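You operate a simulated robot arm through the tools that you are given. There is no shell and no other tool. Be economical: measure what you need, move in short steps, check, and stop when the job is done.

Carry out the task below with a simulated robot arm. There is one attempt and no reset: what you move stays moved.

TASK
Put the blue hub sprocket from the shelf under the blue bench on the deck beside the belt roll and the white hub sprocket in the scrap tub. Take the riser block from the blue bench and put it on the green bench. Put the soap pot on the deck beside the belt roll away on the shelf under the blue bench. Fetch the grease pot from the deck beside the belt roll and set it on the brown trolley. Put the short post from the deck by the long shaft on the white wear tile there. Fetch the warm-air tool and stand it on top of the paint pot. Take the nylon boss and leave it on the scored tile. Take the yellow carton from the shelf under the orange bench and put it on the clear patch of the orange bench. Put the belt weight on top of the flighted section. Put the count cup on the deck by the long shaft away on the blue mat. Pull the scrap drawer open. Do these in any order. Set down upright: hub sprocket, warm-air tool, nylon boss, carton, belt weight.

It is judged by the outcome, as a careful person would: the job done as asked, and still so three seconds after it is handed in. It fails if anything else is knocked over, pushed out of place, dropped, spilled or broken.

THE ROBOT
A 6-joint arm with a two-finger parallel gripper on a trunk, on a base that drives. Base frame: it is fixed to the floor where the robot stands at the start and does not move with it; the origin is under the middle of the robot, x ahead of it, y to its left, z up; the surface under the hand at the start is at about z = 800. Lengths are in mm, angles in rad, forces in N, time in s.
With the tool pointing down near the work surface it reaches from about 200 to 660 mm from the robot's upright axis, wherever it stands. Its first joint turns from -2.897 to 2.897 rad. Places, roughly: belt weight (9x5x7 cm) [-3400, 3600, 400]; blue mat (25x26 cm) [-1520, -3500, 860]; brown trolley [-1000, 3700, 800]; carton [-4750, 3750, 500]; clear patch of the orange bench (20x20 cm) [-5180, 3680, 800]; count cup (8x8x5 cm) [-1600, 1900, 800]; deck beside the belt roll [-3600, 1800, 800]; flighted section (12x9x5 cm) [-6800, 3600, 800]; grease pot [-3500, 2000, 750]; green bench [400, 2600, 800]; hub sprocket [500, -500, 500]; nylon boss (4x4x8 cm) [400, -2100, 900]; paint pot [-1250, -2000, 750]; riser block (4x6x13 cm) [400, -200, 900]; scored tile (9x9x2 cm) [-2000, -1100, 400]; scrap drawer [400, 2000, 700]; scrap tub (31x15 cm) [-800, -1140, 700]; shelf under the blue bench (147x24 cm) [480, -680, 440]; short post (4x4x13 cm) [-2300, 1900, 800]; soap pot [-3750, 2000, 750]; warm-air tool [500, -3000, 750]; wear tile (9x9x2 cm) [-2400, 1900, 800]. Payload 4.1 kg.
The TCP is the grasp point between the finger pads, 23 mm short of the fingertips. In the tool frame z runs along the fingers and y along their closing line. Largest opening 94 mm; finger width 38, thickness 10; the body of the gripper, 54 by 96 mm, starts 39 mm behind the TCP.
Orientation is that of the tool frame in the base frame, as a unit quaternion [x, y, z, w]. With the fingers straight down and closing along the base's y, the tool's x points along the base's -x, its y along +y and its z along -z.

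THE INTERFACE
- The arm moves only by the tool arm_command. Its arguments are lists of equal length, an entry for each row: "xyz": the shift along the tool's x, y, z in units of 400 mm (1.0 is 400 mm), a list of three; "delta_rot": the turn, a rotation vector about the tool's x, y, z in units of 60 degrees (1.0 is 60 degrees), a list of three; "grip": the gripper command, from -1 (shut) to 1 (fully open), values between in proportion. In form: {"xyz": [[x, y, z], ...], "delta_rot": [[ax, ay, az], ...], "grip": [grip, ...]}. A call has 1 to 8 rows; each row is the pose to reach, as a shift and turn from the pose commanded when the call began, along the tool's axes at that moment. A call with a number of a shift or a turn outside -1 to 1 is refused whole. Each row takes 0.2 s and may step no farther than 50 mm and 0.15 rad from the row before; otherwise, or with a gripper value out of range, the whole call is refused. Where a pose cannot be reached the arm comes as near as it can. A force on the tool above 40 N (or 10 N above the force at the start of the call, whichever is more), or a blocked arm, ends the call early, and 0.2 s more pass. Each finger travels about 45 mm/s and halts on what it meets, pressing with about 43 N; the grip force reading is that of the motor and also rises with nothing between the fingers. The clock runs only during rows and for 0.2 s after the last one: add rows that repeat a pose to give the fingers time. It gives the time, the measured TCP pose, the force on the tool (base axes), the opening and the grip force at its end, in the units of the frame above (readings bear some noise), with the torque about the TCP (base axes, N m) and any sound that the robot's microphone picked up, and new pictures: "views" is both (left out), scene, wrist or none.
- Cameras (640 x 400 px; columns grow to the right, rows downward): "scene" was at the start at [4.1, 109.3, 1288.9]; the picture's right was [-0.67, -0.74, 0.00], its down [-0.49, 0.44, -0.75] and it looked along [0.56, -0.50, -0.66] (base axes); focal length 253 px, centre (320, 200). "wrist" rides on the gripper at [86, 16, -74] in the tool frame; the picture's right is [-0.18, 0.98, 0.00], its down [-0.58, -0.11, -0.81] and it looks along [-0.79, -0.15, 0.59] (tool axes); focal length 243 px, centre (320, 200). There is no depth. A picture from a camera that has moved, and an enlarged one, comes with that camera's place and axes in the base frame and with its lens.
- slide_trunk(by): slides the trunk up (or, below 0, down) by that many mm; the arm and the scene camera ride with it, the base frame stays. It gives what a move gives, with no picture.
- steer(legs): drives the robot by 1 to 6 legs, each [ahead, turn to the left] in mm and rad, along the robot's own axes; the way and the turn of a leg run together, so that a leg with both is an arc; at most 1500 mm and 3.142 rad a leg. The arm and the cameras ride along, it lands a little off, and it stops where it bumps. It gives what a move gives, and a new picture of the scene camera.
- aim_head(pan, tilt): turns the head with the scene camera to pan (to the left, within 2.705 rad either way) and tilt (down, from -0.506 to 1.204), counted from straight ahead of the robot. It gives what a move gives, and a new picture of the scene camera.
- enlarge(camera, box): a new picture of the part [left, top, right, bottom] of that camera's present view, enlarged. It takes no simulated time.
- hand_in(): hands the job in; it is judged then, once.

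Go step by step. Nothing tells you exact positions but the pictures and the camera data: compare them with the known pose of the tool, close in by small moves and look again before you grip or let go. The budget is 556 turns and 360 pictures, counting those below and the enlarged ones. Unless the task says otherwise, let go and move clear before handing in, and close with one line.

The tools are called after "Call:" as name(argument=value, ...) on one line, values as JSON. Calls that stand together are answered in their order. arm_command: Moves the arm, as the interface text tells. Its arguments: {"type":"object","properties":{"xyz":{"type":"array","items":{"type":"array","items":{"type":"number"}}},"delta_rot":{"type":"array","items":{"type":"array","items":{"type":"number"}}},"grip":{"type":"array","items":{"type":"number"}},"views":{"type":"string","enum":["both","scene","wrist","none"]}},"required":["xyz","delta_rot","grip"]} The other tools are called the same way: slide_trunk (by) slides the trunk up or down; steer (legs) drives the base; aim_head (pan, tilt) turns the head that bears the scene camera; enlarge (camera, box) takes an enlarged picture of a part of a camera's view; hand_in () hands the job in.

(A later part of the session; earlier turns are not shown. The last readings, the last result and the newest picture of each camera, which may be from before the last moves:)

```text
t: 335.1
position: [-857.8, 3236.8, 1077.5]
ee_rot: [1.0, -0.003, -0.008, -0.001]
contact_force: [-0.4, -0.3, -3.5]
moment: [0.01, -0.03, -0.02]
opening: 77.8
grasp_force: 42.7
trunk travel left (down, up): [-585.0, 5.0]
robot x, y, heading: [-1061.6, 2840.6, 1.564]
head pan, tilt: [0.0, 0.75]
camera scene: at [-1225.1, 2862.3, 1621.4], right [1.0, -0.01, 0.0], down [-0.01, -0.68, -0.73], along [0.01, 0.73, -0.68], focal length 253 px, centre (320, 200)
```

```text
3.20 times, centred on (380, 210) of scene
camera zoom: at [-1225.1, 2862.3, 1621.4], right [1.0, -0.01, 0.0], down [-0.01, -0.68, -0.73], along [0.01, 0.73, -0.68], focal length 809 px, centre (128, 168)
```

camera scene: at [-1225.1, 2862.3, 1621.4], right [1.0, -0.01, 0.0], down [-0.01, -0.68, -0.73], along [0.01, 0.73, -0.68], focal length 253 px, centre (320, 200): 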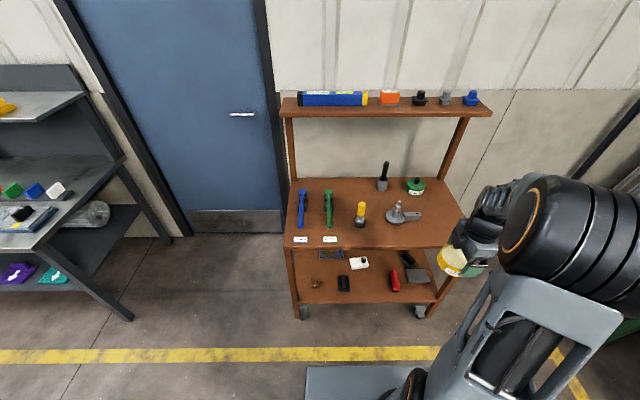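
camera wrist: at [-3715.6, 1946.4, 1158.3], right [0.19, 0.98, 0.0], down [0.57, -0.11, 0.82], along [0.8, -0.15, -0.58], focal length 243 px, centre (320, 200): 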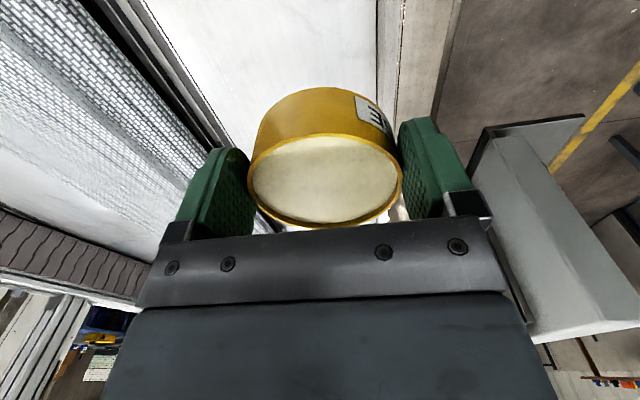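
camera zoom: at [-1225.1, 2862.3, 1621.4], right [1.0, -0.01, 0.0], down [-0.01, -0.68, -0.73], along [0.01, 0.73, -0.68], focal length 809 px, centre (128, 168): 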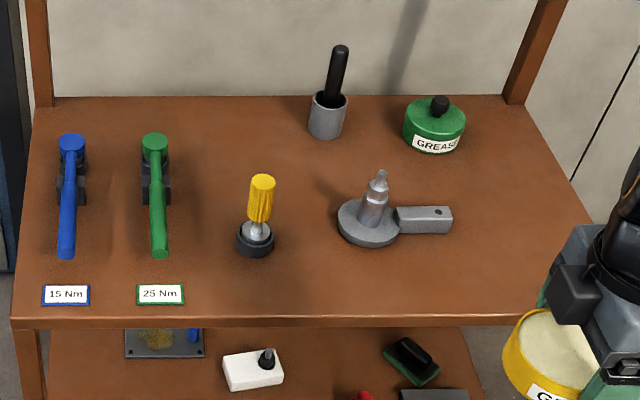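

Call:
steer(legs=[[250, 0]])

Call:
arm_command(xyz=[[0.1, -0.04, 0], [0.2, -0.08, 0], [0.3, -0.12, 0], [0.3075, -0.17, 0]], delta_rot=[[0, 0, 0], [0, 0, 0], [0, 0, 0], [0, 0, 0]], grip=[-1, -1, -1, -1], views="both")

```text
t: 336.9
position: [-857.5, 3480.8, 1077.4]
ee_rot: [1.0, -0.003, -0.007, -0.001]
contact_force: [-0.9, 0.7, -3.4]
moment: [-0.03, -0.05, 0.0]
opening: 77.7
grasp_force: 43.7
trunk travel left (down, up): [-585.0, 5.0]
robot x, y, heading: [-1058.7, 3081.8, 1.564]
head pan, tilt: [0.0, 0.75]
camera scene: at [-1224.0, 3108.1, 1621.3], right [1.0, -0.01, 0.0], down [0.0, -0.68, -0.73], along [0.0, 0.73, -0.68], focal length 253 px, centre (320, 200)
```

scene: 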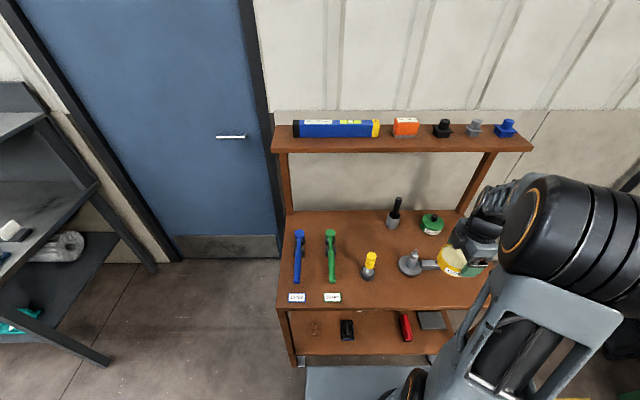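

```text
t: 337.9
position: [-733.5, 3551.9, 1075.2]
ee_rot: [1.0, -0.003, -0.009, 0.0]
contact_force: [0.2, 0.5, -3.1]
moment: [0.0, -0.02, -0.04]
opening: 77.7
grasp_force: 43.2
trunk travel left (down, up): [-585.0, 5.0]
robot x, y, heading: [-1056.4, 3081.3, 1.565]
head pan, tilt: [0.0, 0.75]
camera scene: at [-1223.9, 3107.7, 1621.4], right [1.0, -0.01, 0.0], down [0.0, -0.68, -0.73], along [0.0, 0.73, -0.68], focal length 253 px, centre (320, 200)
camera wrist: at [-645.4, 3535.7, 1148.2], right [-0.19, -0.98, 0.0], down [-0.57, 0.11, 0.82], along [-0.8, 0.15, -0.58], focal length 243 px, centre (320, 200)
```

scene: 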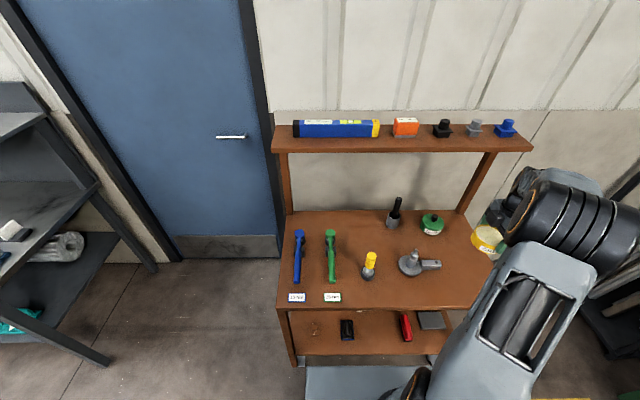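
wrist: 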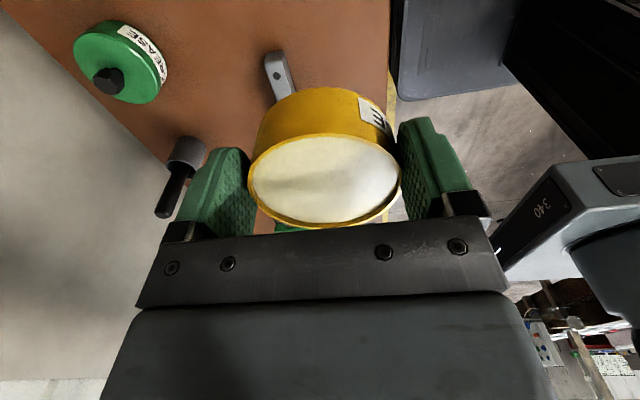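

Call:
slide_trunk(by=-225)

Call:
enlarge(camera="wrist", box=[0, 0, 640, 400])

```text
t: 340.2
position: [-734.2, 3552.7, 850.8]
ee_rot: [1.0, -0.002, -0.009, -0.001]
contact_force: [0.0, 0.3, -4.4]
moment: [0.02, -0.06, 0.02]
opening: 78.0
grasp_force: 42.4
trunk travel left (down, up): [-360.0, 230.0]
robot x, y, heading: [-1058.5, 3085.0, 1.56]
head pan, tilt: [0.0, 0.75]
```

```text
1.00 times, centred on (320, 200) of wrist (not enlarged: the box is as wide or as high as the picture)
camera zoom: at [-645.6, 3535.1, 923.6], right [-0.19, -0.98, 0.0], down [-0.57, 0.11, 0.82], along [-0.8, 0.15, -0.58], focal length 243 px, centre (320, 200)
```

zoom: 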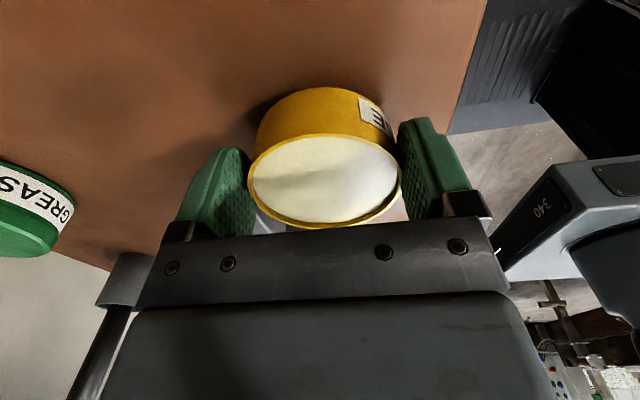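

Call:
arm_command(xyz=[[0, 0, 0.02], [0, 0, 0.035], [0, 0, 0.045], [0, 0, 0.055], [0, 0, 0.065]], delta_rot=[[0, 0, 0], [0, 0, 0], [0, 0, 0], [0, 0, 0], [0, 0, 0]], grip=[-1, -1, -1, -1, -1], views="none")

```text
t: 341.2
position: [-732.1, 3552.5, 839.4]
ee_rot: [1.0, -0.003, -0.004, -0.007]
contact_force: [-1.2, -2.2, 16.3]
moment: [-0.71, 0.62, -0.01]
opening: 77.9
grasp_force: 43.3
trunk travel left (down, up): [-360.0, 230.0]
robot x, y, heading: [-1057.6, 3080.9, 1.566]
head pan, tilt: [0.0, 0.75]
stopped in row 5: the force on the tool passed its limit at 45 N (the readings are from after the stop); the commanded pose is now the measured one
```

Call:
enlarge(camera="wrist", box=[0, 0, 640, 400])

Call:
enlarge(camera="scene", box=[380, 150, 580, 280])

```text
1.00 times, centred on (320, 200) of wrist (not enlarged: the box is as wide or as high as the picture)
camera zoom: at [-645.0, 3535.3, 911.1], right [-0.19, -0.98, -0.01], down [-0.57, 0.1, 0.81], along [-0.8, 0.16, -0.58], focal length 243 px, centre (320, 200)
```

zoom: 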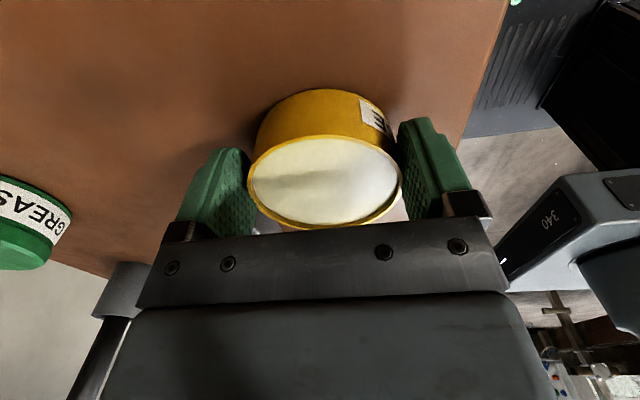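

```text
3.08 times, centred on (480, 215) of scene
camera zoom: at [-1225.2, 3105.5, 1396.2], right [1.0, -0.01, 0.0], down [0.0, -0.68, -0.73], along [0.01, 0.73, -0.68], focal length 778 px, centre (-172, 154)
```

zoom: 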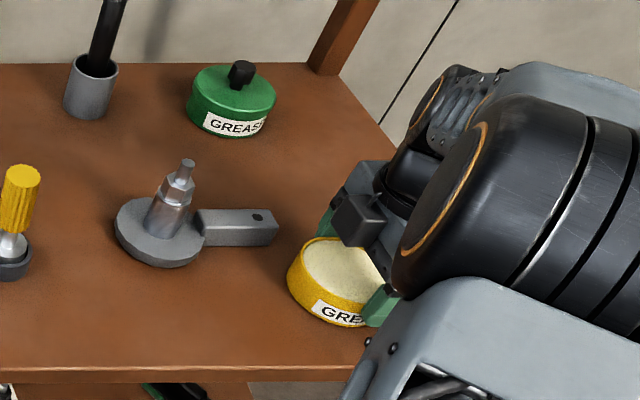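

Call:
arm_command(xyz=[[0, 0, 0], [0, 0, 0], [0, 0, -0.1], [0, 0, -0.2], [0, 0, -0.3]], delta_rot=[[0, 0, 0], [0, 0, 0], [0, 0, 0], [0, 0, 0], [0, 0, 0]], grip=[1, 1, 1, 1, 1], views="wrist")

```text
t: 342.4
position: [-728.8, 3551.7, 958.1]
ee_rot: [1.0, -0.001, -0.006, -0.003]
contact_force: [-0.7, 1.2, 0.2]
moment: [-0.01, -0.02, -0.01]
opening: 93.8
grasp_force: 0.0
trunk travel left (down, up): [-360.0, 230.0]
robot x, y, heading: [-1062.6, 3080.4, 1.563]
head pan, tilt: [0.0, 0.75]
camera wrist: at [-641.6, 3534.6, 1030.4], right [-0.19, -0.98, -0.01], down [-0.57, 0.1, 0.81], along [-0.8, 0.16, -0.58], focal length 243 px, centre (320, 200)
```

wrist: 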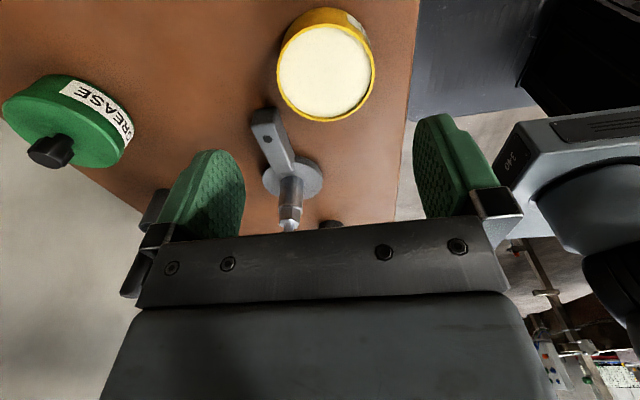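

Grease pot is on the trolley. Next, the count cup at about (-1610,1850) on the deck.

Call:
slide_trunk(by=200)

Call:
steer(legs=[[-300, 0], [0, 1.578], [690, 0], [0, 1.571], [330, 0]])

Call:
enlarge(camera="wrist", box=[0, 0, 640, 400])

```text
t: 344.6
position: [-728.5, 3552.0, 1157.2]
ee_rot: [1.0, -0.002, -0.006, -0.004]
contact_force: [0.2, -0.1, -0.7]
moment: [-0.03, -0.02, 0.04]
opening: 93.9
grasp_force: 0.2
trunk travel left (down, up): [-560.0, 30.0]
robot x, y, heading: [-1056.9, 3082.6, 1.564]
head pan, tilt: [0.0, 0.75]
```

```text
t: 359.4
position: [-2104.2, 1996.3, 1156.1]
ee_rot: [0.015, 1.0, -0.005, 0.007]
contact_force: [0.1, -0.2, -0.2]
moment: [-0.02, 0.01, -0.02]
opening: 94.0
grasp_force: 0.0
trunk travel left (down, up): [-560.0, 30.0]
robot x, y, heading: [-1759.5, 2458.6, -1.602]
head pan, tilt: [0.0, 0.75]
camera scene: at [-1594.1, 2426.2, 1596.3], right [-1.0, 0.03, 0.0], down [0.02, 0.68, -0.73], along [-0.02, -0.73, -0.68], focal length 253 px, centre (320, 200)
```

scene: 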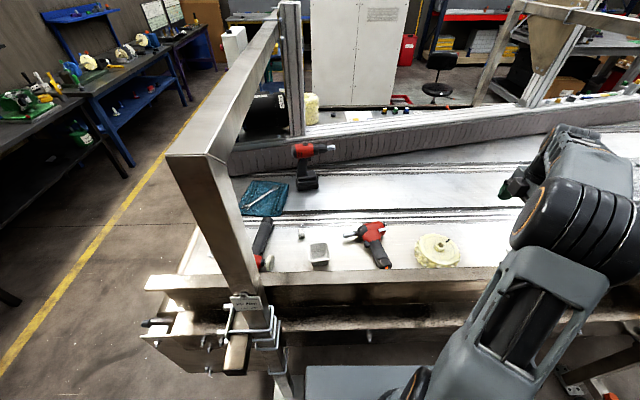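

```text
1.00 times, centred on (320, 200) of wrist (not enlarged: the box is as wide or as high as the picture)
camera zoom: at [-2189.9, 2015.0, 1230.0], right [0.21, 0.98, -0.01], down [0.57, -0.12, 0.81], along [0.79, -0.18, -0.58], focal length 243 px, centre (320, 200)
```

zoom: 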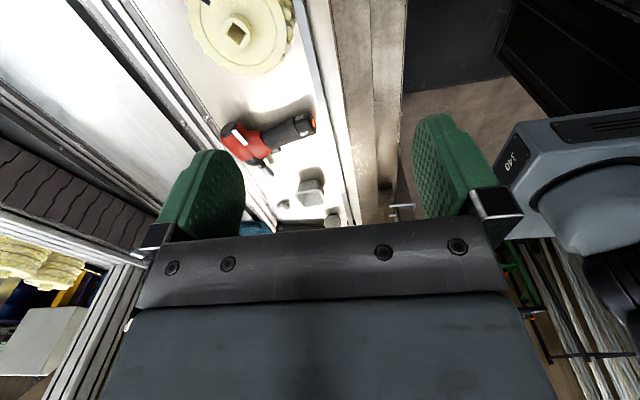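

Call:
enlarge(camera="scene", box=[250, 210, 410, 310])

```text
4.00 times, centred on (330, 260) of scene
camera zoom: at [-1594.1, 2426.2, 1596.3], right [-1.0, 0.03, 0.0], down [0.02, 0.68, -0.73], along [-0.02, -0.73, -0.68], focal length 1011 px, centre (280, -40)
```

zoom: 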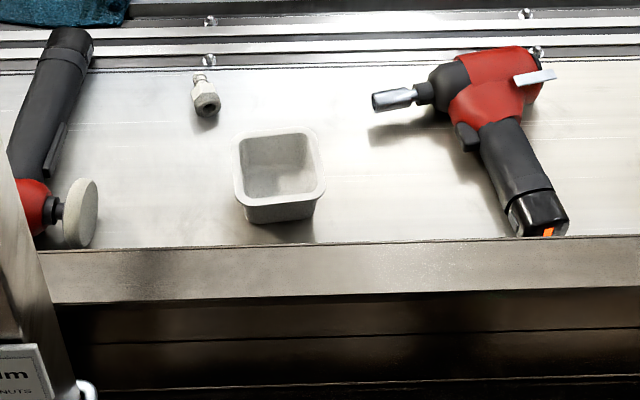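

Call:
arm_command(xyz=[[-0.12, -0.02, 0], [-0.24, -0.04, 0], [-0.36, -0.06, 0], [-0.48, -0.1, 0], [-0.6, -0.13, 0], [-0.72, -0.16, 0], [-0.84, -0.19, 0], [-0.95, -0.22, 0]], delta_rot=[[0, 0, 0], [0, 0, 0], [0, 0, 0], [0, 0, 0], [0, 0, 0], [0, 0, 0], [0, 0, 0], [0, 0, 0]], grip=[1, 1, 1, 1, 1, 1, 1, 1], views="none")

Call:
arm_command(xyz=[[-0.1, -0.03, 0], [-0.2, -0.05, 0], [-0.28, -0.07, 0], [-0.28, -0.07, 0.08]], delta_rot=[[0, 0, -0.09], [0, 0, -0.18], [0, 0, -0.18], [0, 0, -0.18]], grip=[1, 1, 1, 1], views="none")

Call:
slide_trunk(by=-220)

Call:
enlarge(camera="wrist", box=[0, 0, 640, 400])

```text
refused: row 4 steps farther than a row can; nothing moved
```

```text
t: 360.4
position: [-1990.9, 1962.6, 1129.7]
ee_rot: [-0.079, 0.997, -0.006, 0.005]
contact_force: [-0.3, 0.6, 0.2]
moment: [0.03, -0.01, -0.01]
opening: 94.2
grasp_force: 0.1
trunk travel left (down, up): [-560.0, 30.0]
robot x, y, heading: [-1758.5, 2456.8, -1.606]
head pan, tilt: [0.0, 0.75]
```

```text
t: 362.5
position: [-1990.6, 1963.2, 924.8]
ee_rot: [-0.079, 0.997, -0.011, 0.0]
contact_force: [5.7, 7.9, 11.3]
moment: [0.83, -0.05, -0.41]
opening: 94.3
grasp_force: 0.1
trunk travel left (down, up): [-347.0, 243.0]
robot x, y, heading: [-1763.6, 2457.8, -1.602]
head pan, tilt: [0.0, 0.75]
stopped: the force on the tool passed its limit at 53 N (the readings are from after the stop); the commanded pose is now the measured one
```

```text
1.00 times, centred on (320, 200) of wrist (not enlarged: the box is as wide or as high as the picture)
camera zoom: at [-2079.5, 1967.3, 998.2], right [0.03, 1.0, -0.02], down [0.59, 0.0, 0.81], along [0.81, -0.03, -0.59], focal length 243 px, centre (320, 200)
```

zoom: 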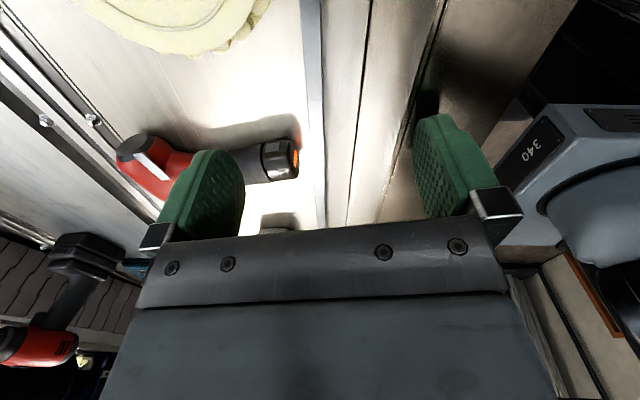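

A refused row led the hand to touch the rail; nothing is displaced. Raising again.

Call:
slide_trunk(by=150)

Call:
arm_command(xyz=[[-0.11, -0.01, 0], [-0.22, -0.02, 0], [-0.33, -0.03, 0], [-0.44, -0.04, 0], [-0.55, -0.05, 0], [-0.66, -0.06, 0], [-0.77, -0.07, 0], [-0.87, -0.08, 0]], delta_rot=[[0, 0, 0], [0, 0, 0], [0, 0, 0], [0, 0, 0], [0, 0, 0], [0, 0, 0], [0, 0, 0], [0, 0, 0]], grip=[1, 1, 1, 1, 1, 1, 1, 1], views="both")

```text
t: 364.2
position: [-1992.3, 1961.4, 1072.3]
ee_rot: [-0.079, 0.997, -0.011, 0.001]
contact_force: [0.0, 0.3, -0.3]
moment: [-0.01, -0.02, -0.02]
opening: 94.2
grasp_force: 0.2
trunk travel left (down, up): [-497.0, 93.0]
robot x, y, heading: [-1759.6, 2453.1, -1.597]
head pan, tilt: [0.0, 0.75]
```

```text
t: 366.1
position: [-1644.3, 1986.1, 1073.1]
ee_rot: [-0.08, 0.997, -0.01, 0.001]
contact_force: [-0.4, 0.8, -0.5]
moment: [-0.01, 0.0, 0.04]
opening: 93.9
grasp_force: 0.0
trunk travel left (down, up): [-497.0, 93.0]
robot x, y, heading: [-1762.8, 2456.8, -1.605]
head pan, tilt: [0.0, 0.75]
camera scene: at [-1593.5, 2426.8, 1533.0], right [-1.0, 0.03, 0.0], down [0.02, 0.68, -0.73], along [-0.02, -0.73, -0.68], focal length 253 px, centre (320, 200)
camera wrist: at [-1731.6, 1989.3, 1147.2], right [0.03, 1.0, -0.02], down [0.59, 0.0, 0.81], along [0.81, -0.03, -0.59], focal length 243 px, centre (320, 200)
```

scene: 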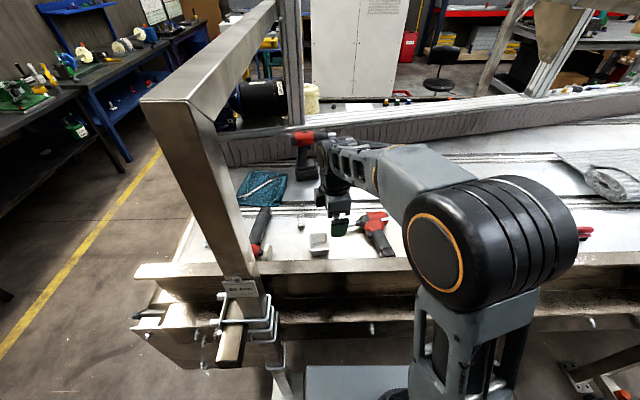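
wrist: 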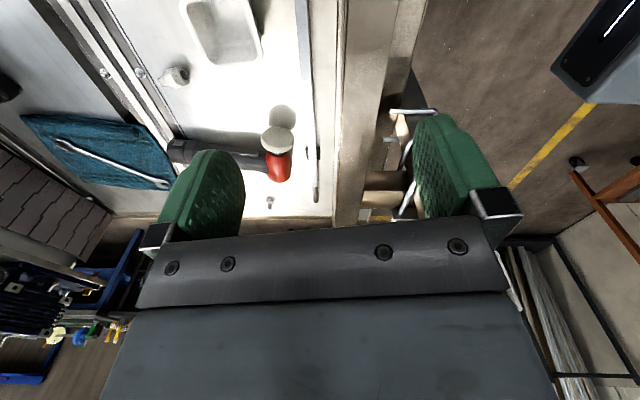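

Call:
arm_command(xyz=[[-0.01, -0.11, 0], [-0.02, -0.22, 0], [-0.032, -0.306, 0]], delta_rot=[[0, 0, 0], [0, 0, 0], [0, 0, 0]], grip=[1, 1, 1], views="none")

```text
t: 366.9
position: [-1614.1, 1867.7, 1076.3]
ee_rot: [-0.08, 0.997, -0.011, 0.002]
contact_force: [-0.4, 0.2, 0.6]
moment: [0.03, 0.04, -0.03]
opening: 94.0
grasp_force: 0.1
trunk travel left (down, up): [-497.0, 93.0]
robot x, y, heading: [-1761.5, 2453.5, -1.598]
head pan, tilt: [0.0, 0.75]
```

Call:
slide_trunk(by=-180)

Call:
enlarge(camera="wrist", box=[0, 0, 640, 400])

```text
t: 368.9
position: [-1613.3, 1867.8, 897.5]
ee_rot: [-0.08, 0.997, -0.012, 0.001]
contact_force: [0.6, -0.3, -0.2]
moment: [0.0, -0.03, -0.04]
opening: 93.9
grasp_force: 0.2
trunk travel left (down, up): [-317.0, 273.0]
robot x, y, heading: [-1761.9, 2454.0, -1.602]
head pan, tilt: [0.0, 0.75]
```

```text
1.00 times, centred on (320, 200) of wrist (not enlarged: the box is as wide or as high as the picture)
camera zoom: at [-1701.7, 1872.1, 970.3], right [0.03, 1.0, -0.02], down [0.59, 0.0, 0.81], along [0.81, -0.03, -0.59], focal length 243 px, centre (320, 200)
```

zoom: 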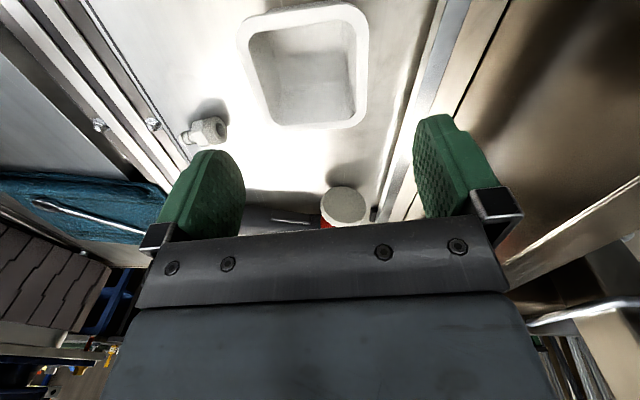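

Call:
arm_command(xyz=[[0.013, -0.018, 0.1], [0.013, -0.018, 0.2], [0.013, -0.018, 0.262], [0.013, -0.018, 0.262]], delta_rot=[[0, 0, 0], [0, 0, 0], [0, 0, 0], [0, 0, 0]], grip=[1, 1, 1, 1], views="wrist")

```text
t: 369.9
position: [-1617.9, 1859.0, 789.5]
ee_rot: [-0.08, 0.997, -0.012, 0.0]
contact_force: [-0.6, 0.5, 0.1]
moment: [-0.02, 0.0, -0.03]
opening: 94.0
grasp_force: 0.0
trunk travel left (down, up): [-317.0, 273.0]
robot x, y, heading: [-1760.9, 2458.2, -1.605]
head pan, tilt: [0.0, 0.75]
camera wrist: at [-1705.6, 1863.0, 864.0], right [0.03, 1.0, -0.02], down [0.59, 0.0, 0.81], along [0.81, -0.03, -0.59], focal length 243 px, centre (320, 200)
```

wrist: 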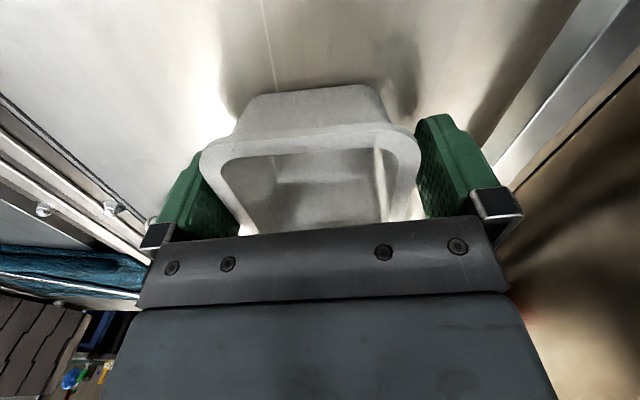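

Call:
arm_command(xyz=[[0, 0, 0], [0, 0, 0], [0, 0, 0]], delta_rot=[[0, 0, 0], [0, 0, 0], [0, 0, 0]], grip=[-1, -1, -1], views="wrist")

```text
t: 370.6
position: [-1618.1, 1860.1, 789.9]
ee_rot: [-0.079, 0.997, -0.011, 0.001]
contact_force: [-0.5, -0.7, -0.3]
moment: [0.02, -0.03, -0.04]
opening: 73.0
grasp_force: 42.8
trunk travel left (down, up): [-317.0, 273.0]
robot x, y, heading: [-1758.6, 2455.0, -1.605]
head pan, tilt: [0.0, 0.75]
camera wrist: at [-1705.7, 1863.1, 864.2], right [0.03, 1.0, -0.02], down [0.59, 0.0, 0.81], along [0.81, -0.03, -0.59], focal length 243 px, centre (320, 200)
```

wrist: 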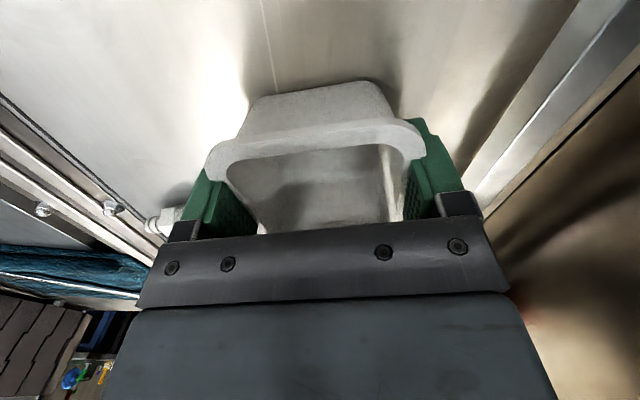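

Call:
slide_trunk(by=265)

Call:
enlarge(camera="wrist", box=[0, 0, 640, 400])

```text
t: 373.4
position: [-1618.6, 1857.8, 1055.2]
ee_rot: [-0.08, 0.997, -0.012, 0.001]
contact_force: [-0.1, -0.3, -0.8]
moment: [0.0, -0.01, -0.01]
opening: 73.4
grasp_force: 43.2
trunk travel left (down, up): [-582.0, 8.0]
robot x, y, heading: [-1759.5, 2455.7, -1.602]
head pan, tilt: [0.0, 0.75]
```

```text
1.00 times, centred on (320, 200) of wrist (not enlarged: the box is as wide or as high as the picture)
camera zoom: at [-1705.6, 1863.0, 1129.2], right [0.03, 1.0, -0.02], down [0.59, 0.0, 0.81], along [0.81, -0.03, -0.59], focal length 243 px, centre (320, 200)
```

zoom: 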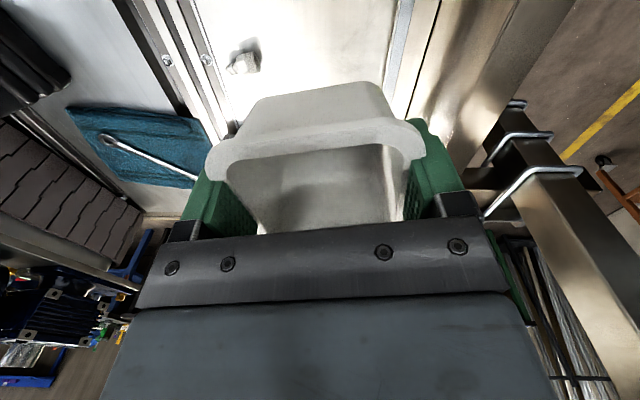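

Call:
arm_command(xyz=[[0.1, 0.0, 0], [0.2, 0.02, 0], [0.3, 0.04, 0], [0.4, 0.06, 0]], delta_rot=[[0, 0, 0], [0, 0, 0], [0, 0, 0], [0, 0, 0]], grip=[-1, -1, -1, -1], views="none")

Call:
steer(legs=[[-450, 0], [0, 1.602], [1430, 0], [0, -1.571]])

```text
t: 374.4
position: [-1780.0, 1857.3, 1055.8]
ee_rot: [-0.079, 0.997, -0.011, 0.001]
contact_force: [0.2, -0.8, -0.8]
moment: [0.03, 0.0, -0.03]
opening: 73.2
grasp_force: 42.5
trunk travel left (down, up): [-582.0, 8.0]
robot x, y, heading: [-1757.6, 2456.6, -1.601]
head pan, tilt: [0.0, 0.75]
```

```text
t: 391.5
position: [-363.1, 2280.3, 1055.0]
ee_rot: [-0.07, 0.997, -0.012, 0.001]
contact_force: [0.1, -1.1, -0.4]
moment: [0.0, 0.0, 0.02]
opening: 73.2
grasp_force: 42.7
trunk travel left (down, up): [-582.0, 8.0]
robot x, y, heading: [-336.8, 2873.9, -1.622]
head pan, tilt: [0.0, 0.75]
camera scene: at [-167.6, 2845.1, 1618.1], right [-1.0, 0.05, 0.0], down [0.03, 0.68, -0.73], along [-0.04, -0.73, -0.68], focal length 253 px, centre (320, 200)
```

scene: 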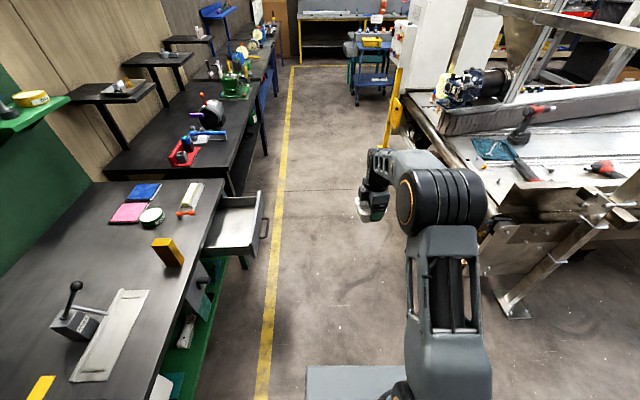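

Call:
steer(legs=[[0, 0.05], [1500, 0], [1500, 0], [1000, 0]])

Call:
aim_head(pan=-0.4, tilt=0.55)

```text
t: 411.2
position: [-275.0, -1733.9, 1056.0]
ee_rot: [-0.106, 0.994, -0.01, 0.001]
contact_force: [0.0, 0.0, -0.4]
moment: [0.01, 0.0, 0.03]
opening: 73.3
grasp_force: 42.9
trunk travel left (down, up): [-582.0, 8.0]
robot x, y, heading: [-288.0, -1136.0, -1.549]
head pan, tilt: [0.0, 0.75]
camera scene: at [-121.4, -1156.1, 1618.1], right [-1.0, -0.02, 0.0], down [-0.02, 0.68, -0.73], along [0.02, -0.73, -0.68], focal length 253 px, centre (320, 200)
```

scene: 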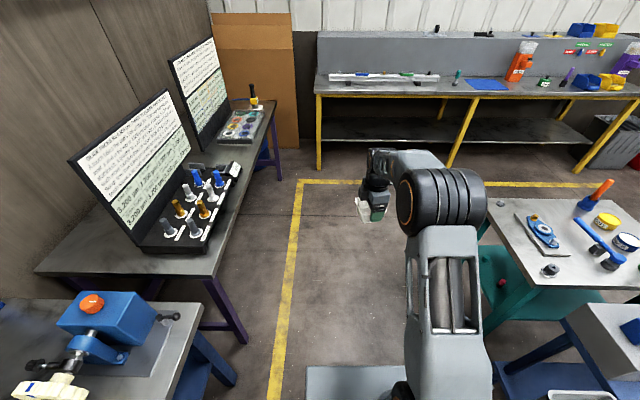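

```text
t: 412.1
position: [-275.2, -1734.1, 1054.8]
ee_rot: [-0.106, 0.994, -0.012, 0.001]
contact_force: [-0.3, 0.1, -0.6]
moment: [0.0, -0.03, -0.03]
opening: 73.1
grasp_force: 42.7
trunk travel left (down, up): [-582.0, 8.0]
robot x, y, heading: [-287.3, -1132.0, -1.547]
head pan, tilt: [-0.4, 0.55]
camera scene: at [-156.2, -1156.5, 1635.4], right [-0.93, 0.37, 0.0], down [0.19, 0.49, -0.85], along [-0.31, -0.79, -0.52], focal length 253 px, centre (320, 200)
```

scene: 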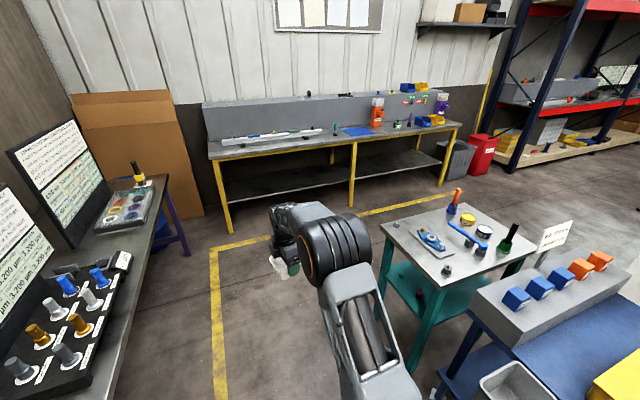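

Call:
steer(legs=[[1450, 0], [0, -1.594], [1245, 0], [0, 1.571]])

Call:
aim_head(pan=0.0, tilt=0.75)

```text
t: 433.0
position: [-1498.3, -3200.5, 1055.6]
ee_rot: [-0.084, 0.996, -0.012, 0.001]
contact_force: [-0.7, -0.1, -1.1]
moment: [0.01, 0.02, 0.01]
opening: 73.1
grasp_force: 42.9
trunk travel left (down, up): [-582.0, 8.0]
robot x, y, heading: [-1487.6, -2602.0, -1.597]
head pan, tilt: [-0.4, 0.55]
camera scene: at [-1353.6, -2630.2, 1635.4], right [-0.91, 0.41, 0.0], down [0.21, 0.48, -0.85], along [-0.35, -0.78, -0.52], focal length 253 px, centre (320, 200)
```

scene: 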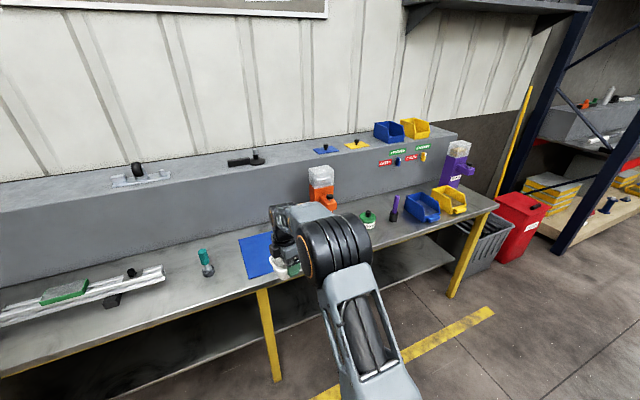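

```text
t: 433.8
position: [-1498.8, -3202.0, 1054.9]
ee_rot: [-0.083, 0.996, -0.011, 0.001]
contact_force: [0.4, -0.1, -1.0]
moment: [0.0, 0.02, 0.02]
opening: 73.0
grasp_force: 43.4
trunk travel left (down, up): [-582.0, 8.0]
robot x, y, heading: [-1485.3, -2606.6, -1.597]
head pan, tilt: [0.0, 0.75]
camera scene: at [-1319.0, -2631.2, 1618.1], right [-1.0, 0.02, 0.0], down [0.02, 0.68, -0.73], along [-0.02, -0.73, -0.68], focal length 253 px, centre (320, 200)
```

scene: 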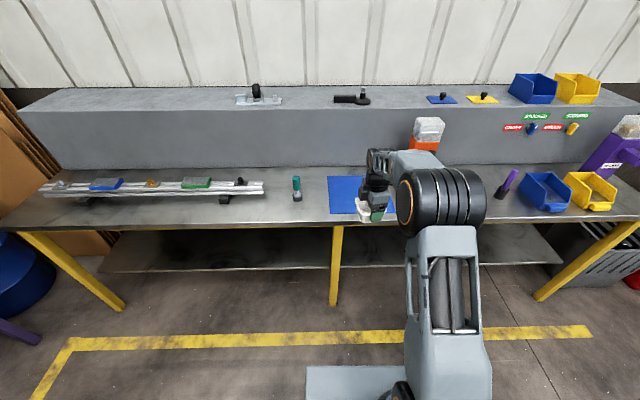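

Call:
steer(legs=[[292, 0]])

Call:
slide_trunk(by=-130)

Call:
enlarge(camera="wrist", box=[0, 0, 640, 400])

```text
t: 435.9
position: [-1501.7, -3495.8, 1055.9]
ee_rot: [-0.087, 0.996, -0.01, 0.0]
contact_force: [0.6, 0.7, 0.0]
moment: [0.04, -0.03, 0.02]
opening: 73.3
grasp_force: 42.7
trunk travel left (down, up): [-582.0, 8.0]
robot x, y, heading: [-1491.7, -2898.9, -1.587]
head pan, tilt: [0.0, 0.75]
camera scene: at [-1324.6, -2925.3, 1618.0], right [-1.0, 0.02, 0.0], down [0.01, 0.68, -0.73], along [-0.01, -0.73, -0.68], focal length 253 px, centre (320, 200)
```

scene: 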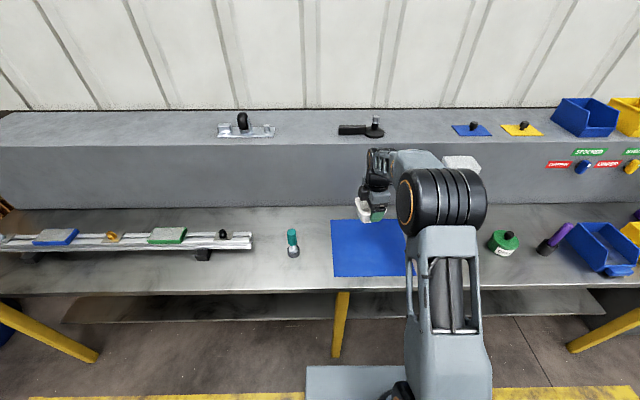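

```text
t: 437.4
position: [-1501.0, -3495.9, 925.3]
ee_rot: [-0.086, 0.996, -0.011, 0.001]
contact_force: [-0.8, -1.1, -0.1]
moment: [0.0, 0.0, 0.0]
opening: 73.2
grasp_force: 43.2
trunk travel left (down, up): [-452.0, 138.0]
robot x, y, heading: [-1493.2, -2898.2, -1.589]
head pan, tilt: [0.0, 0.75]
```

```text
1.00 times, centred on (320, 200) of wrist (not enlarged: the box is as wide or as high as the picture)
camera zoom: at [-1589.2, -3493.2, 999.3], right [0.01, 1.0, -0.02], down [0.59, 0.01, 0.81], along [0.81, -0.02, -0.59], focal length 243 px, centre (320, 200)
```

zoom: 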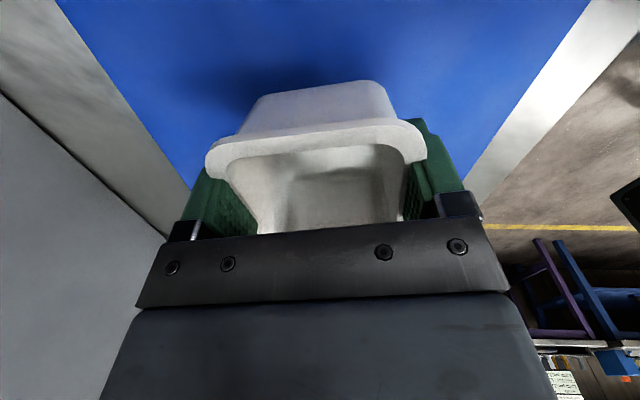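

Call:
arm_command(xyz=[[0, 0, 0.03], [0, 0, 0.05], [0, 0, 0.06], [0, 0, 0.07], [0, 0, 0.08], [0, 0, 0.09]], delta_rot=[[0, 0, 0], [0, 0, 0], [0, 0, 0], [0, 0, 0], [0, 0, 0], [0, 0, 0]], grip=[-1, -1, -1, -1, -1, -1], views="none")

```text
t: 438.8
position: [-1501.6, -3496.7, 893.4]
ee_rot: [-0.088, 0.996, -0.014, 0.0]
contact_force: [0.7, 10.8, 22.7]
moment: [-0.3, -0.41, 0.3]
opening: 73.1
grasp_force: 42.9
trunk travel left (down, up): [-452.0, 138.0]
robot x, y, heading: [-1493.1, -2895.1, -1.587]
head pan, tilt: [0.0, 0.75]
```

Call:
arm_command(xyz=[[0, 0, -0.01], [0, 0, -0.01], [0, 0, -0.01], [0, 0, -0.1], [0, 0, -0.2], [0, 0, -0.3]], delta_rot=[[0, 0, 0], [0, 0, 0], [0, 0, 0], [0, 0, 0], [0, 0, 0], [0, 0, 0]], grip=[-1, 1, 1, 1, 1, 1], views="wrist")

```text
t: 440.2
position: [-1499.7, -3493.2, 1009.0]
ee_rot: [-0.088, 0.996, -0.011, 0.001]
contact_force: [0.4, 1.0, 0.2]
moment: [0.03, 0.02, -0.01]
opening: 94.0
grasp_force: 0.1
trunk travel left (down, up): [-452.0, 138.0]
robot x, y, heading: [-1491.6, -2898.7, -1.59]
head pan, tilt: [0.0, 0.75]
camera wrist: at [-1587.9, -3490.9, 1082.9], right [0.01, 1.0, -0.02], down [0.59, 0.01, 0.81], along [0.81, -0.02, -0.59], focal length 243 px, centre (320, 200)
```

wrist: 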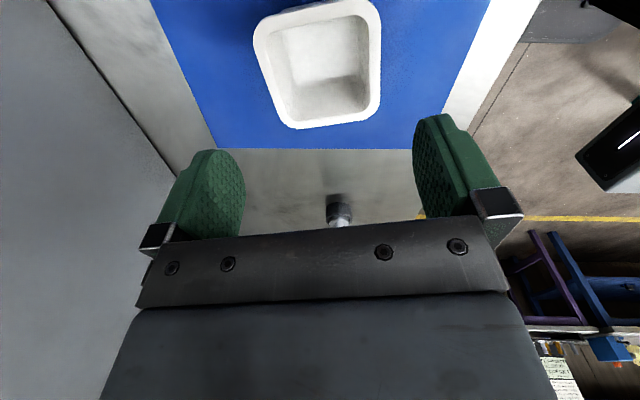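

Cup is on the mat. Next the warm-air tool near (480,-3100).

Call:
steer(legs=[[-250, 0], [0, 1.59], [1350, 0]])

Call:
aim_head(pan=-0.5, tilt=0.7)

```text
t: 452.2
position: [458.4, -2693.3, 1008.4]
ee_rot: [0.764, -0.645, 0.008, -0.009]
contact_force: [0.6, 0.3, -0.7]
moment: [0.01, -0.03, 0.04]
opening: 94.2
grasp_force: 0.0
trunk travel left (down, up): [-452.0, 138.0]
robot x, y, heading: [-136.1, -2682.7, -0.021]
head pan, tilt: [0.0, 0.75]
camera scene: at [-108.2, -2518.4, 1488.1], right [-0.02, -1.0, 0.0], down [-0.68, 0.02, -0.73], along [0.73, -0.02, -0.68], focal length 253 px, centre (320, 200)
```

scene: 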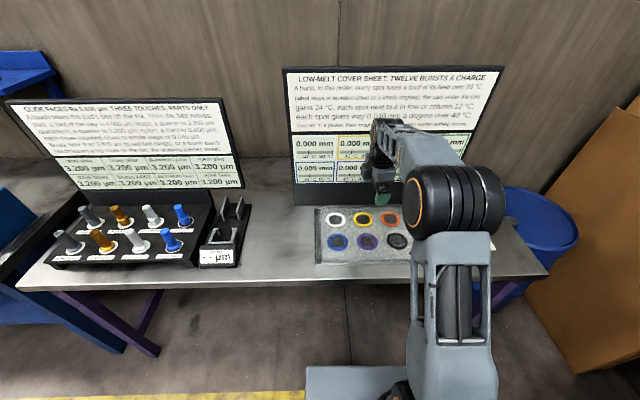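

```text
t: 453.1
position: [458.7, -2694.8, 1006.6]
ee_rot: [0.764, -0.646, 0.007, -0.009]
contact_force: [0.5, -0.5, 0.3]
moment: [-0.04, 0.0, 0.0]
opening: 94.1
grasp_force: 0.0
trunk travel left (down, up): [-452.0, 138.0]
robot x, y, heading: [-135.0, -2683.4, -0.025]
head pan, tilt: [-0.499, 0.7]
camera scene: at [-117.4, -2558.8, 1492.3], right [-0.5, -0.87, 0.0], down [-0.56, 0.32, -0.76], along [0.66, -0.38, -0.64], focal length 253 px, centre (320, 200)
```

scene: 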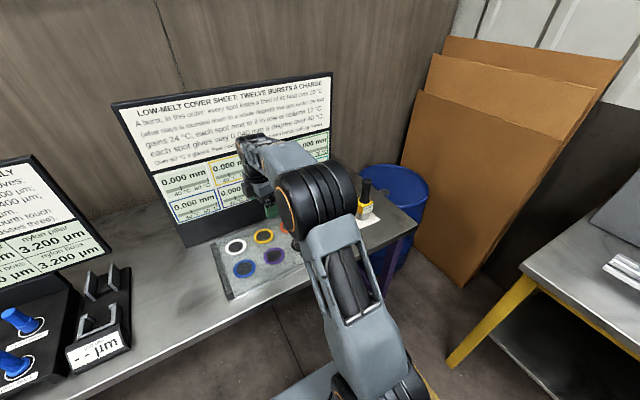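

Call:
enlarge(camera="scene", box=[320, 160, 440, 250])

Call:
enlarge(camera="scene", box=[110, 70, 340, 220])

```text
4.44 times, centred on (380, 205) of scene
camera zoom: at [-117.4, -2558.8, 1492.3], right [-0.5, -0.87, 0.0], down [-0.56, 0.32, -0.76], along [0.66, -0.38, -0.64], focal length 1123 px, centre (53, 178)
```

zoom: 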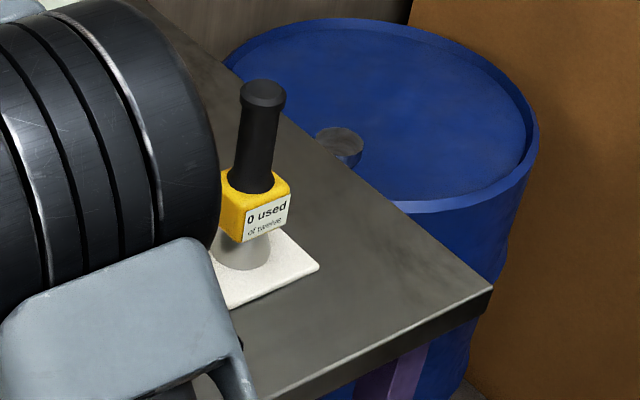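

```text
2.67 times, centred on (225, 145) of scene
camera zoom: at [-117.4, -2558.8, 1492.3], right [-0.5, -0.87, 0.0], down [-0.56, 0.32, -0.76], along [0.66, -0.38, -0.64], focal length 674 px, centre (573, 347)
```

zoom: 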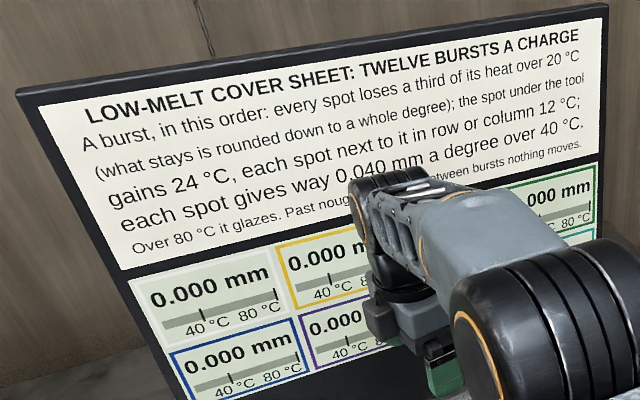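

The warm-air tool (black handle over yellow body) stands at about (411,-3060), top z≈990. I'll raise the arm and move over it.

Call:
slide_trunk(by=130)

Call:
arm_command(xyz=[[0.09, 0.07, 0], [0.18, 0.14, 0], [0.27, 0.21, 0], [0.36, 0.28, 0], [0.45, 0.35, 0], [0.54, 0.42, 0]], delta_rot=[[0, 0, 0], [0, 0, 0], [0, 0, 0], [0, 0, 0], [0, 0, 0], [0, 0, 0]], grip=[1, 1, 1, 1, 1, 1], views="none")

Call:
steer(legs=[[95, 0]])

Call:
enlarge(camera="wrist", box=[0, 0, 640, 400])

```text
t: 454.7
position: [460.2, -2695.2, 1138.0]
ee_rot: [0.764, -0.645, 0.006, -0.007]
contact_force: [-0.4, 1.0, 0.1]
moment: [0.03, 0.0, 0.03]
opening: 94.0
grasp_force: 0.0
trunk travel left (down, up): [-582.0, 8.0]
robot x, y, heading: [-139.2, -2688.2, -0.025]
head pan, tilt: [-0.499, 0.7]
```

```text
t: 456.1
position: [328.3, -2937.9, 1136.4]
ee_rot: [0.763, -0.646, 0.007, -0.009]
contact_force: [0.2, -0.2, 0.2]
moment: [0.03, 0.02, 0.01]
opening: 93.9
grasp_force: 0.0
trunk travel left (down, up): [-582.0, 8.0]
robot x, y, heading: [-135.7, -2680.1, -0.021]
head pan, tilt: [-0.499, 0.7]
```

```text
t: 457.2
position: [424.3, -2937.4, 1135.8]
ee_rot: [0.764, -0.645, 0.006, -0.008]
contact_force: [1.0, 0.0, 0.0]
moment: [-0.02, -0.01, 0.02]
opening: 93.7
grasp_force: 0.1
trunk travel left (down, up): [-582.0, 8.0]
robot x, y, heading: [-43.7, -2684.3, -0.024]
head pan, tilt: [-0.499, 0.7]
camera scene: at [-22.6, -2561.1, 1622.3], right [-0.5, -0.87, 0.0], down [-0.56, 0.32, -0.76], along [0.66, -0.38, -0.64], focal length 253 px, centre (320, 200)
```

scene: 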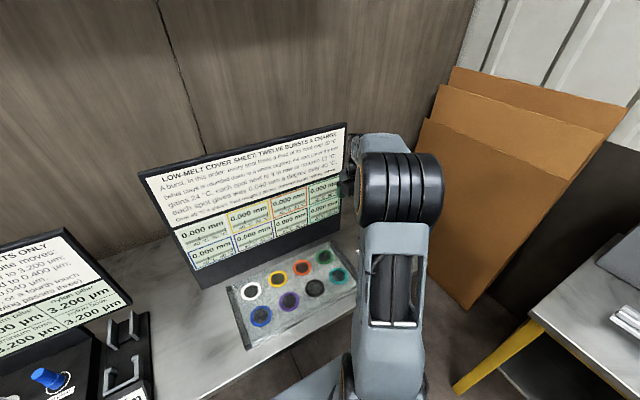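

```text
1.00 times, centred on (320, 200) of wrist (not enlarged: the box is as wide or as high as the picture)
camera zoom: at [421.8, -3026.1, 1210.2], right [-1.0, 0.02, -0.02], down [-0.01, 0.59, 0.81], along [0.03, 0.81, -0.59], focal length 243 px, centre (320, 200)
```

zoom: 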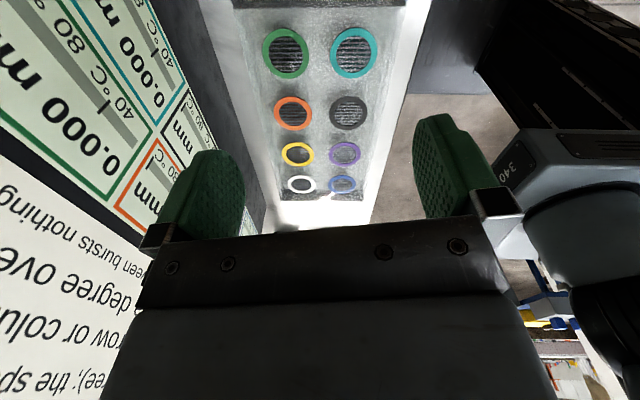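

Call:
arm_command(xyz=[[0.1, 0.03, 0], [0.2, 0.06, 0], [0.298, 0.084, 0], [0.298, 0.084, 0]], delta_rot=[[0, 0, 0], [0, 0, 0], [0, 0, 0], [0, 0, 0]], grip=[1, 1, 1, 1], views="both")

```text
t: 458.2
position: [411.1, -3061.1, 1136.3]
ee_rot: [0.764, -0.645, 0.007, -0.008]
contact_force: [-0.4, 0.3, 0.8]
moment: [0.0, 0.01, 0.03]
opening: 94.2
grasp_force: 0.0
trunk travel left (down, up): [-582.0, 8.0]
robot x, y, heading: [-44.3, -2688.6, -0.022]
head pan, tilt: [-0.499, 0.7]
camera scene: at [-24.0, -2561.1, 1622.3], right [-0.5, -0.87, 0.0], down [-0.56, 0.32, -0.76], along [0.66, -0.38, -0.64], focal length 253 px, centre (320, 200)
camera wrist: at [407.5, -3149.8, 1210.2], right [-1.0, 0.02, -0.02], down [-0.01, 0.59, 0.81], along [0.03, 0.81, -0.59], focal length 243 px, centre (320, 200)
```

scene: 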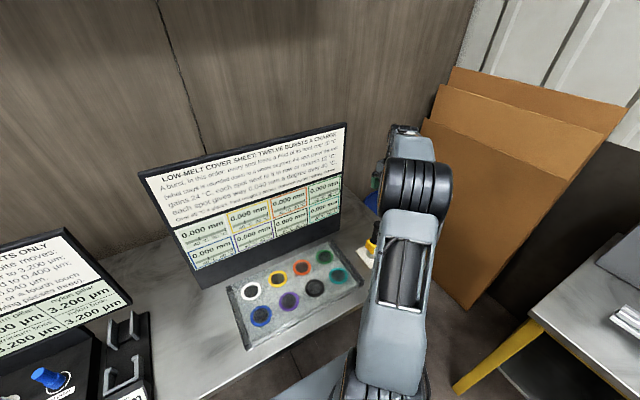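
wrist: 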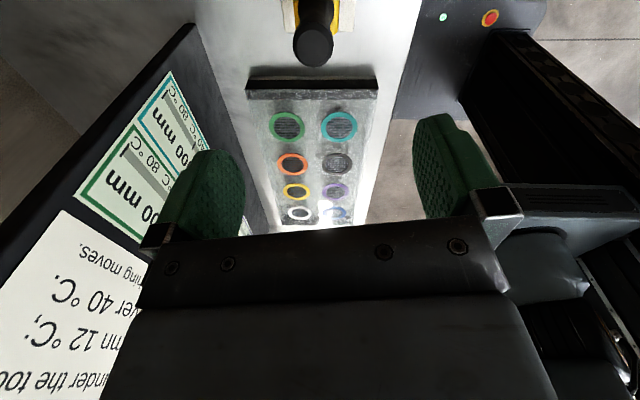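

Call:
arm_command(xyz=[[0.0, -0.02, 0.06], [0.0, -0.02, 0.12]], delta_rot=[[0, 0, 0], [0, 0, 0]], grip=[1, 1], views="none")

Call:
slide_trunk(by=-100)

Call:
enlarge(camera="wrist", box=[0, 0, 640, 400])

```text
t: 458.8
position: [418.6, -3059.9, 1088.5]
ee_rot: [0.765, -0.644, 0.007, -0.009]
contact_force: [-0.3, -0.3, 0.4]
moment: [-0.01, 0.02, 0.0]
opening: 93.9
grasp_force: 0.1
trunk travel left (down, up): [-582.0, 8.0]
robot x, y, heading: [-43.1, -2686.1, -0.026]
head pan, tilt: [-0.499, 0.7]
```

```text
t: 460.2
position: [419.1, -3059.9, 988.4]
ee_rot: [0.764, -0.645, 0.008, -0.009]
contact_force: [-0.3, 0.1, -0.3]
moment: [-0.01, -0.05, 0.06]
opening: 93.9
grasp_force: 0.1
trunk travel left (down, up): [-482.0, 108.0]
robot x, y, heading: [-45.1, -2688.9, -0.022]
head pan, tilt: [-0.499, 0.7]
```

```text
1.00 times, centred on (320, 200) of wrist (not enlarged: the box is as wide or as high as the picture)
camera zoom: at [416.2, -3148.5, 1062.4], right [-1.0, 0.02, -0.02], down [-0.01, 0.59, 0.81], along [0.03, 0.81, -0.59], focal length 243 px, centre (320, 200)
```

zoom: 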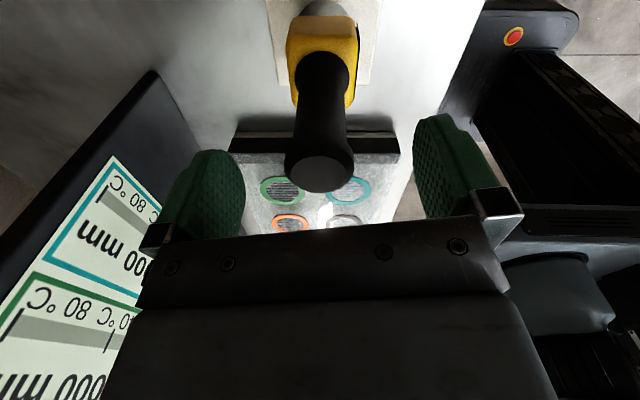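

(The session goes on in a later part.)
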